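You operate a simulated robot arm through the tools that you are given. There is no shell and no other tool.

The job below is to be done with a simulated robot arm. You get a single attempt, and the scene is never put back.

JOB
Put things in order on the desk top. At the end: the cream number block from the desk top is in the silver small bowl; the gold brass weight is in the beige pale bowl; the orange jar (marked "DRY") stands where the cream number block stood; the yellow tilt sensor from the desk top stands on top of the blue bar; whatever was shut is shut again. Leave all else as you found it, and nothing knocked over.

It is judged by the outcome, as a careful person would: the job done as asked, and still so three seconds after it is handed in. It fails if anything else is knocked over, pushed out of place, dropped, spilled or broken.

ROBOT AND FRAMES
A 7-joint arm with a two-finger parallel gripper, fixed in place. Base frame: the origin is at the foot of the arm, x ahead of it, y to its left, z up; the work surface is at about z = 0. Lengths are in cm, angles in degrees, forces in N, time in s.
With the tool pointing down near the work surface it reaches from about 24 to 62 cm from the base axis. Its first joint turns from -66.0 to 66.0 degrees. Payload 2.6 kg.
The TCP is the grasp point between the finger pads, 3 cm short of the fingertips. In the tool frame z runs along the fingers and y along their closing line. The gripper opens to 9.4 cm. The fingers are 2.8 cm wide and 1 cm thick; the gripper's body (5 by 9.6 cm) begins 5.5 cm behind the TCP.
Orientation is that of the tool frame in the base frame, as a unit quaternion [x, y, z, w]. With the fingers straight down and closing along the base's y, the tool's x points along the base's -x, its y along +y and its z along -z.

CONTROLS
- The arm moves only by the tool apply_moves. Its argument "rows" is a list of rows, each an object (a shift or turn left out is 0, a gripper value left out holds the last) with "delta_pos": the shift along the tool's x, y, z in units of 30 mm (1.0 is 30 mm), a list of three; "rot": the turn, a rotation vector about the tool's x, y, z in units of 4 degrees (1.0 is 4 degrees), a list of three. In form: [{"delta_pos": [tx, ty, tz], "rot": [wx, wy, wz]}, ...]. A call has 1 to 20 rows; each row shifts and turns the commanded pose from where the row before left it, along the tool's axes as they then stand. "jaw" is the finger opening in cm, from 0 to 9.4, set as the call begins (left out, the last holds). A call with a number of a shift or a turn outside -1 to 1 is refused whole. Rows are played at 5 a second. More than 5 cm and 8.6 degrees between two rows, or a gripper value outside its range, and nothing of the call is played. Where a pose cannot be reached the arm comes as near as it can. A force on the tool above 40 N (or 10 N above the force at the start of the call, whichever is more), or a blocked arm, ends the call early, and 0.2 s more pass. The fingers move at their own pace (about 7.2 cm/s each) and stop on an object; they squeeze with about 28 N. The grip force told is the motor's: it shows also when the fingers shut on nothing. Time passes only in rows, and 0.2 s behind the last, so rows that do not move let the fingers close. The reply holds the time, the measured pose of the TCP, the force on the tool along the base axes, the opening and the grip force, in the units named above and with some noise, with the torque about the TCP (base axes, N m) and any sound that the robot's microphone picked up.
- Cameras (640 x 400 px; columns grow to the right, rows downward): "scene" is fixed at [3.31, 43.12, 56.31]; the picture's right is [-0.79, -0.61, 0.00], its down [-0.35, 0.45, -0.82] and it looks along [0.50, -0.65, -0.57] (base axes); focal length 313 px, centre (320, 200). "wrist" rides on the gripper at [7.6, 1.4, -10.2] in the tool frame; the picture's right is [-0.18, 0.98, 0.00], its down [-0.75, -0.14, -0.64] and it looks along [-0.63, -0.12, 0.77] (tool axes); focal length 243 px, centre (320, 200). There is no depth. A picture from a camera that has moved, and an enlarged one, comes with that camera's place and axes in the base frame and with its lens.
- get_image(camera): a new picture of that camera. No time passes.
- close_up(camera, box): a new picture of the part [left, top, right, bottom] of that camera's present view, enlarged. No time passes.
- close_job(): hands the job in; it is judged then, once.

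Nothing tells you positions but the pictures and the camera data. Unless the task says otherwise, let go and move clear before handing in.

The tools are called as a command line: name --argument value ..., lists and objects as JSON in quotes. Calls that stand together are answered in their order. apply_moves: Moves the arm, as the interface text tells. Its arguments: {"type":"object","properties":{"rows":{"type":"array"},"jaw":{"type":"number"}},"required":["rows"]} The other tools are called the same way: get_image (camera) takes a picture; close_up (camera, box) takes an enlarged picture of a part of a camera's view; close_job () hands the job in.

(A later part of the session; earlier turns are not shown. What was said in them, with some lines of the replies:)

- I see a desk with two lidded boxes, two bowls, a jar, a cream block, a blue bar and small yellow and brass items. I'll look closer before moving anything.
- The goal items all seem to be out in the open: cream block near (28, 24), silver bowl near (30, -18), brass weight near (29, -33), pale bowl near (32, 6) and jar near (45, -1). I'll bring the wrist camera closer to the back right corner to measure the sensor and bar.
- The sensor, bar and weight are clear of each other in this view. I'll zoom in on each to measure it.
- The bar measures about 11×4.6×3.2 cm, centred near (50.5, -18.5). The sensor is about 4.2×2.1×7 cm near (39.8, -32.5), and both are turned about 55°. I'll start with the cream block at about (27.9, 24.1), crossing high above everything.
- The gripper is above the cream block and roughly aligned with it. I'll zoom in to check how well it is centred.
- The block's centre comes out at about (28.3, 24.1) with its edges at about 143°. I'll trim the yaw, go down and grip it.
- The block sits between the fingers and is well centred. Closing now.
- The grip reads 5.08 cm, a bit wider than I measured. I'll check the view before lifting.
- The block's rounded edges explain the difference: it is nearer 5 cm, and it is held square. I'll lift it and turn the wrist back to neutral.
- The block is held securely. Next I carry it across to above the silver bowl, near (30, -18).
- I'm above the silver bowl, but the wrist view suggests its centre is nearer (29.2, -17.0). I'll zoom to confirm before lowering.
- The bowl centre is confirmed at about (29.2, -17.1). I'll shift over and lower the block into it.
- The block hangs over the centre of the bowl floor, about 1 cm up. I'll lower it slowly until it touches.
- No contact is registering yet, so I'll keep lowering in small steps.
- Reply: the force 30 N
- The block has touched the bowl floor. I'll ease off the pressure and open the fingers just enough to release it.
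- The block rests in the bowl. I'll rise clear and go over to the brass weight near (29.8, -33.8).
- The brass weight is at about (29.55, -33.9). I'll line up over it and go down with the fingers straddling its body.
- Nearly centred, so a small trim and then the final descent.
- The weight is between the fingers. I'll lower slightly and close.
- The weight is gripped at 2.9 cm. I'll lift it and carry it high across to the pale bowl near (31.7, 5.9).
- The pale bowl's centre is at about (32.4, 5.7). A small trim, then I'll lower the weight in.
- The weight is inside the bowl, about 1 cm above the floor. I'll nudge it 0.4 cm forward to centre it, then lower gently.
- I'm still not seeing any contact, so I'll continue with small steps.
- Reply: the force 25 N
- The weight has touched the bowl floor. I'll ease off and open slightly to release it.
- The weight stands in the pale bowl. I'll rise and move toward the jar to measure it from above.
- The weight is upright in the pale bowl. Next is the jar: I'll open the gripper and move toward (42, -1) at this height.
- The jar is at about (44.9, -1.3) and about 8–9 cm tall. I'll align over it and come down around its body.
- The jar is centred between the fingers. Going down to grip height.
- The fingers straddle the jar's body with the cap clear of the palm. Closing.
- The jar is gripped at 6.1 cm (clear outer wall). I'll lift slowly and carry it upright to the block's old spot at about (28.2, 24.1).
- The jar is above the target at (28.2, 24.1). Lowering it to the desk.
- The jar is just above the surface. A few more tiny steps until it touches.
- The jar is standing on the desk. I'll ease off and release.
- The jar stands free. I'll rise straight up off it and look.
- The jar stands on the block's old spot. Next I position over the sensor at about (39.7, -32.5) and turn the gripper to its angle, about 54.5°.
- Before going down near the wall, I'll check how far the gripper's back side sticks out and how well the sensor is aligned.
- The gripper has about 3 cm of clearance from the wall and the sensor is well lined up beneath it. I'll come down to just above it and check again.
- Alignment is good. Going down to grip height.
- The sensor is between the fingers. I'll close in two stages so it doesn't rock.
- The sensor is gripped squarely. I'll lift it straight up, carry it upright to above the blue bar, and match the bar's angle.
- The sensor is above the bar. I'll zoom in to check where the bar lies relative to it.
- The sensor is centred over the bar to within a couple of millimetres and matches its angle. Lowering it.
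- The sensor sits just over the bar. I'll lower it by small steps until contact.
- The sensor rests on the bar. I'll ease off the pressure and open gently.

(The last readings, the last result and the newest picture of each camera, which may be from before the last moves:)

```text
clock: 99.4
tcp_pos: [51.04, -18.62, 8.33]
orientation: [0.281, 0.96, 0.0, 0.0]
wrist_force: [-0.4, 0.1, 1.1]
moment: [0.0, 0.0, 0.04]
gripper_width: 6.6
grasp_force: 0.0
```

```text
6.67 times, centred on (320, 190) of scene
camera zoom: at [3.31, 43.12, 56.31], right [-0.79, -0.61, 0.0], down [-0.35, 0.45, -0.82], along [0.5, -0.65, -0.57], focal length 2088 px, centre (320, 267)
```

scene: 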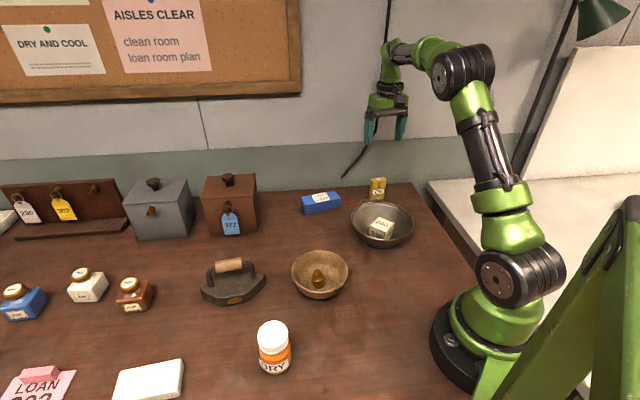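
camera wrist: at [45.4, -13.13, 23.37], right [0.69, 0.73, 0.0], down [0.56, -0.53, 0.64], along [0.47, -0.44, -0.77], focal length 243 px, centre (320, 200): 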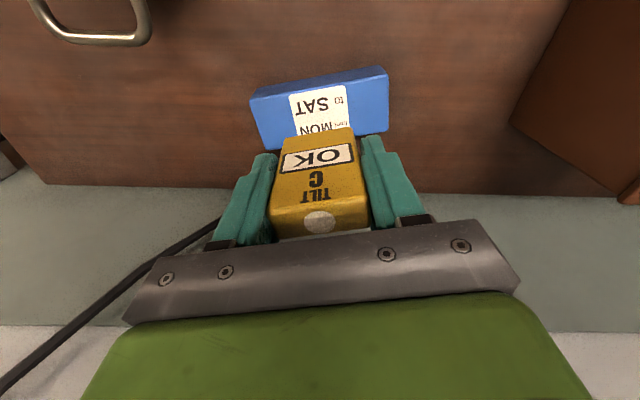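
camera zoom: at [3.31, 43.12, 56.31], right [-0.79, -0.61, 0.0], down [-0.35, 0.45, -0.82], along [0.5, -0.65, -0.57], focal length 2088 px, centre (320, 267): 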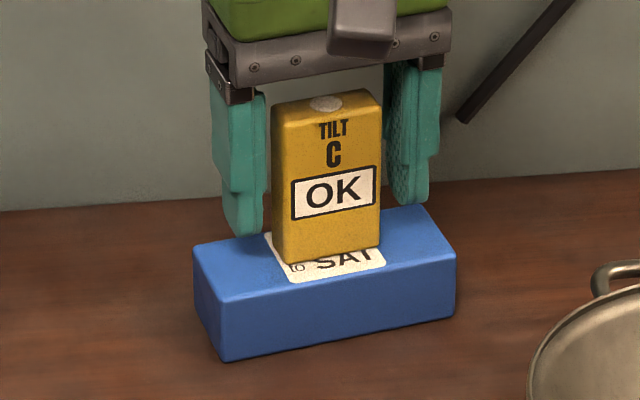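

The sensor stands free on the bar. I'll rise straight up, well clear, then check everything.

apply_moves --rows '[{"delta_pos": [0, 0, -0.3]}, {"delta_pos": [0, 0, -0.6]}, {"delta_pos": [0, 0, -0.9]}, {"delta_pos": [0, 0, -0.9]}, {"delta_pos": [0, 0, -0.9]}, {"delta_pos": [0, 0, -0.9]}, {"delta_pos": [0.9, 0, -0.3]}, {"delta_pos": [0.9, 0, -0.3]}, {"delta_pos": [0.9, 0, 0]}, {"delta_pos": [0.9, 0, 0]}, {}, {}]'

get_image --camera "scene"

get_image --camera "wrist"

close_up --camera "scene" --box '[280, 160, 440, 310]'

```text
clock: 102.0
tcp_pos: [42.05, -12.45, 23.72]
orientation: [0.281, 0.96, 0.0, 0.0]
wrist_force: [0.9, 0.3, -0.3]
moment: [0.01, 0.0, -0.01]
gripper_width: 6.61
grasp_force: 0.1
```

```text
taken
```

scene: 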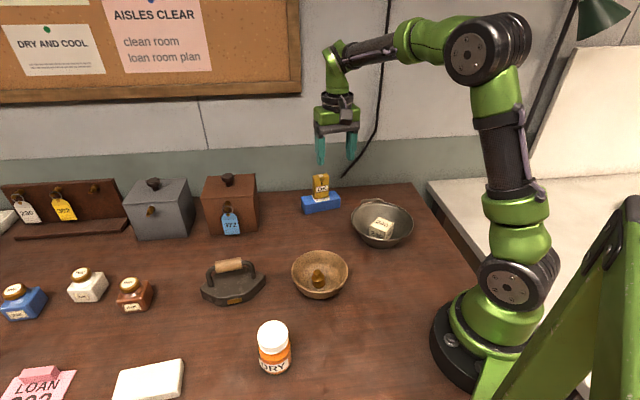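

```text
taken
camera wrist: at [36.38, -7.13, 33.89], right [0.69, 0.73, 0.0], down [0.56, -0.53, 0.64], along [0.47, -0.44, -0.77], focal length 243 px, centre (320, 200)
```

wrist: 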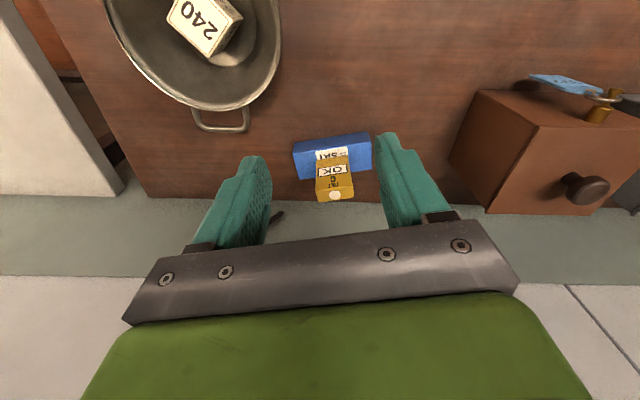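

```text
2.67 times, centred on (360, 235) of scene
camera zoom: at [3.31, 43.12, 56.31], right [-0.79, -0.61, 0.0], down [-0.35, 0.45, -0.82], along [0.5, -0.65, -0.57], focal length 835 px, centre (213, 107)
```

zoom: 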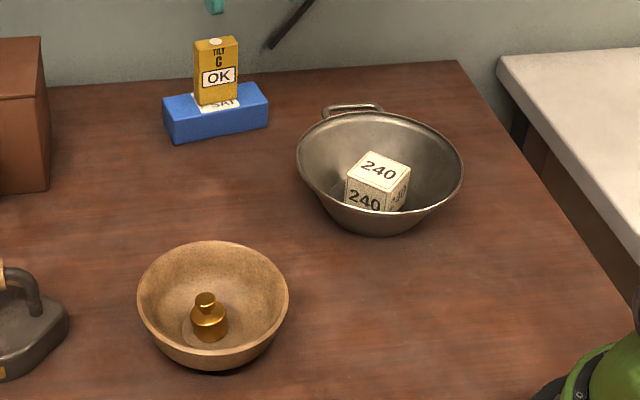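

Everything is in place. The block is in the silver bowl, the weight is upright in the pale bowl, and the jar stands on the block's old spot. The sensor is upright on the blue bar, both boxes are still shut, nothing else has moved, and the arm is clear, so I'm handing in.

close_job

```text
The job is handed in.
```

I handed the job in with everything placed as asked. The last pictures showed:

- **Cream number block:** it is resting on the floor of the silver bowl.
- **Brass weight:** it is standing upright in the pale bowl.
- **Orange "DRY" jar:** it is standing where the block stood, within about 0.3 cm by my estimate from the pictures.
- **Yellow tilt sensor:** it is standing upright and centred on the blue bar. I kept it level throughout, and its label still reads "OK".

I never opened either lidded box, so both are still shut. Nothing was knocked over, and I saw nothing else out of place. The gripper is empty and clear of everything.
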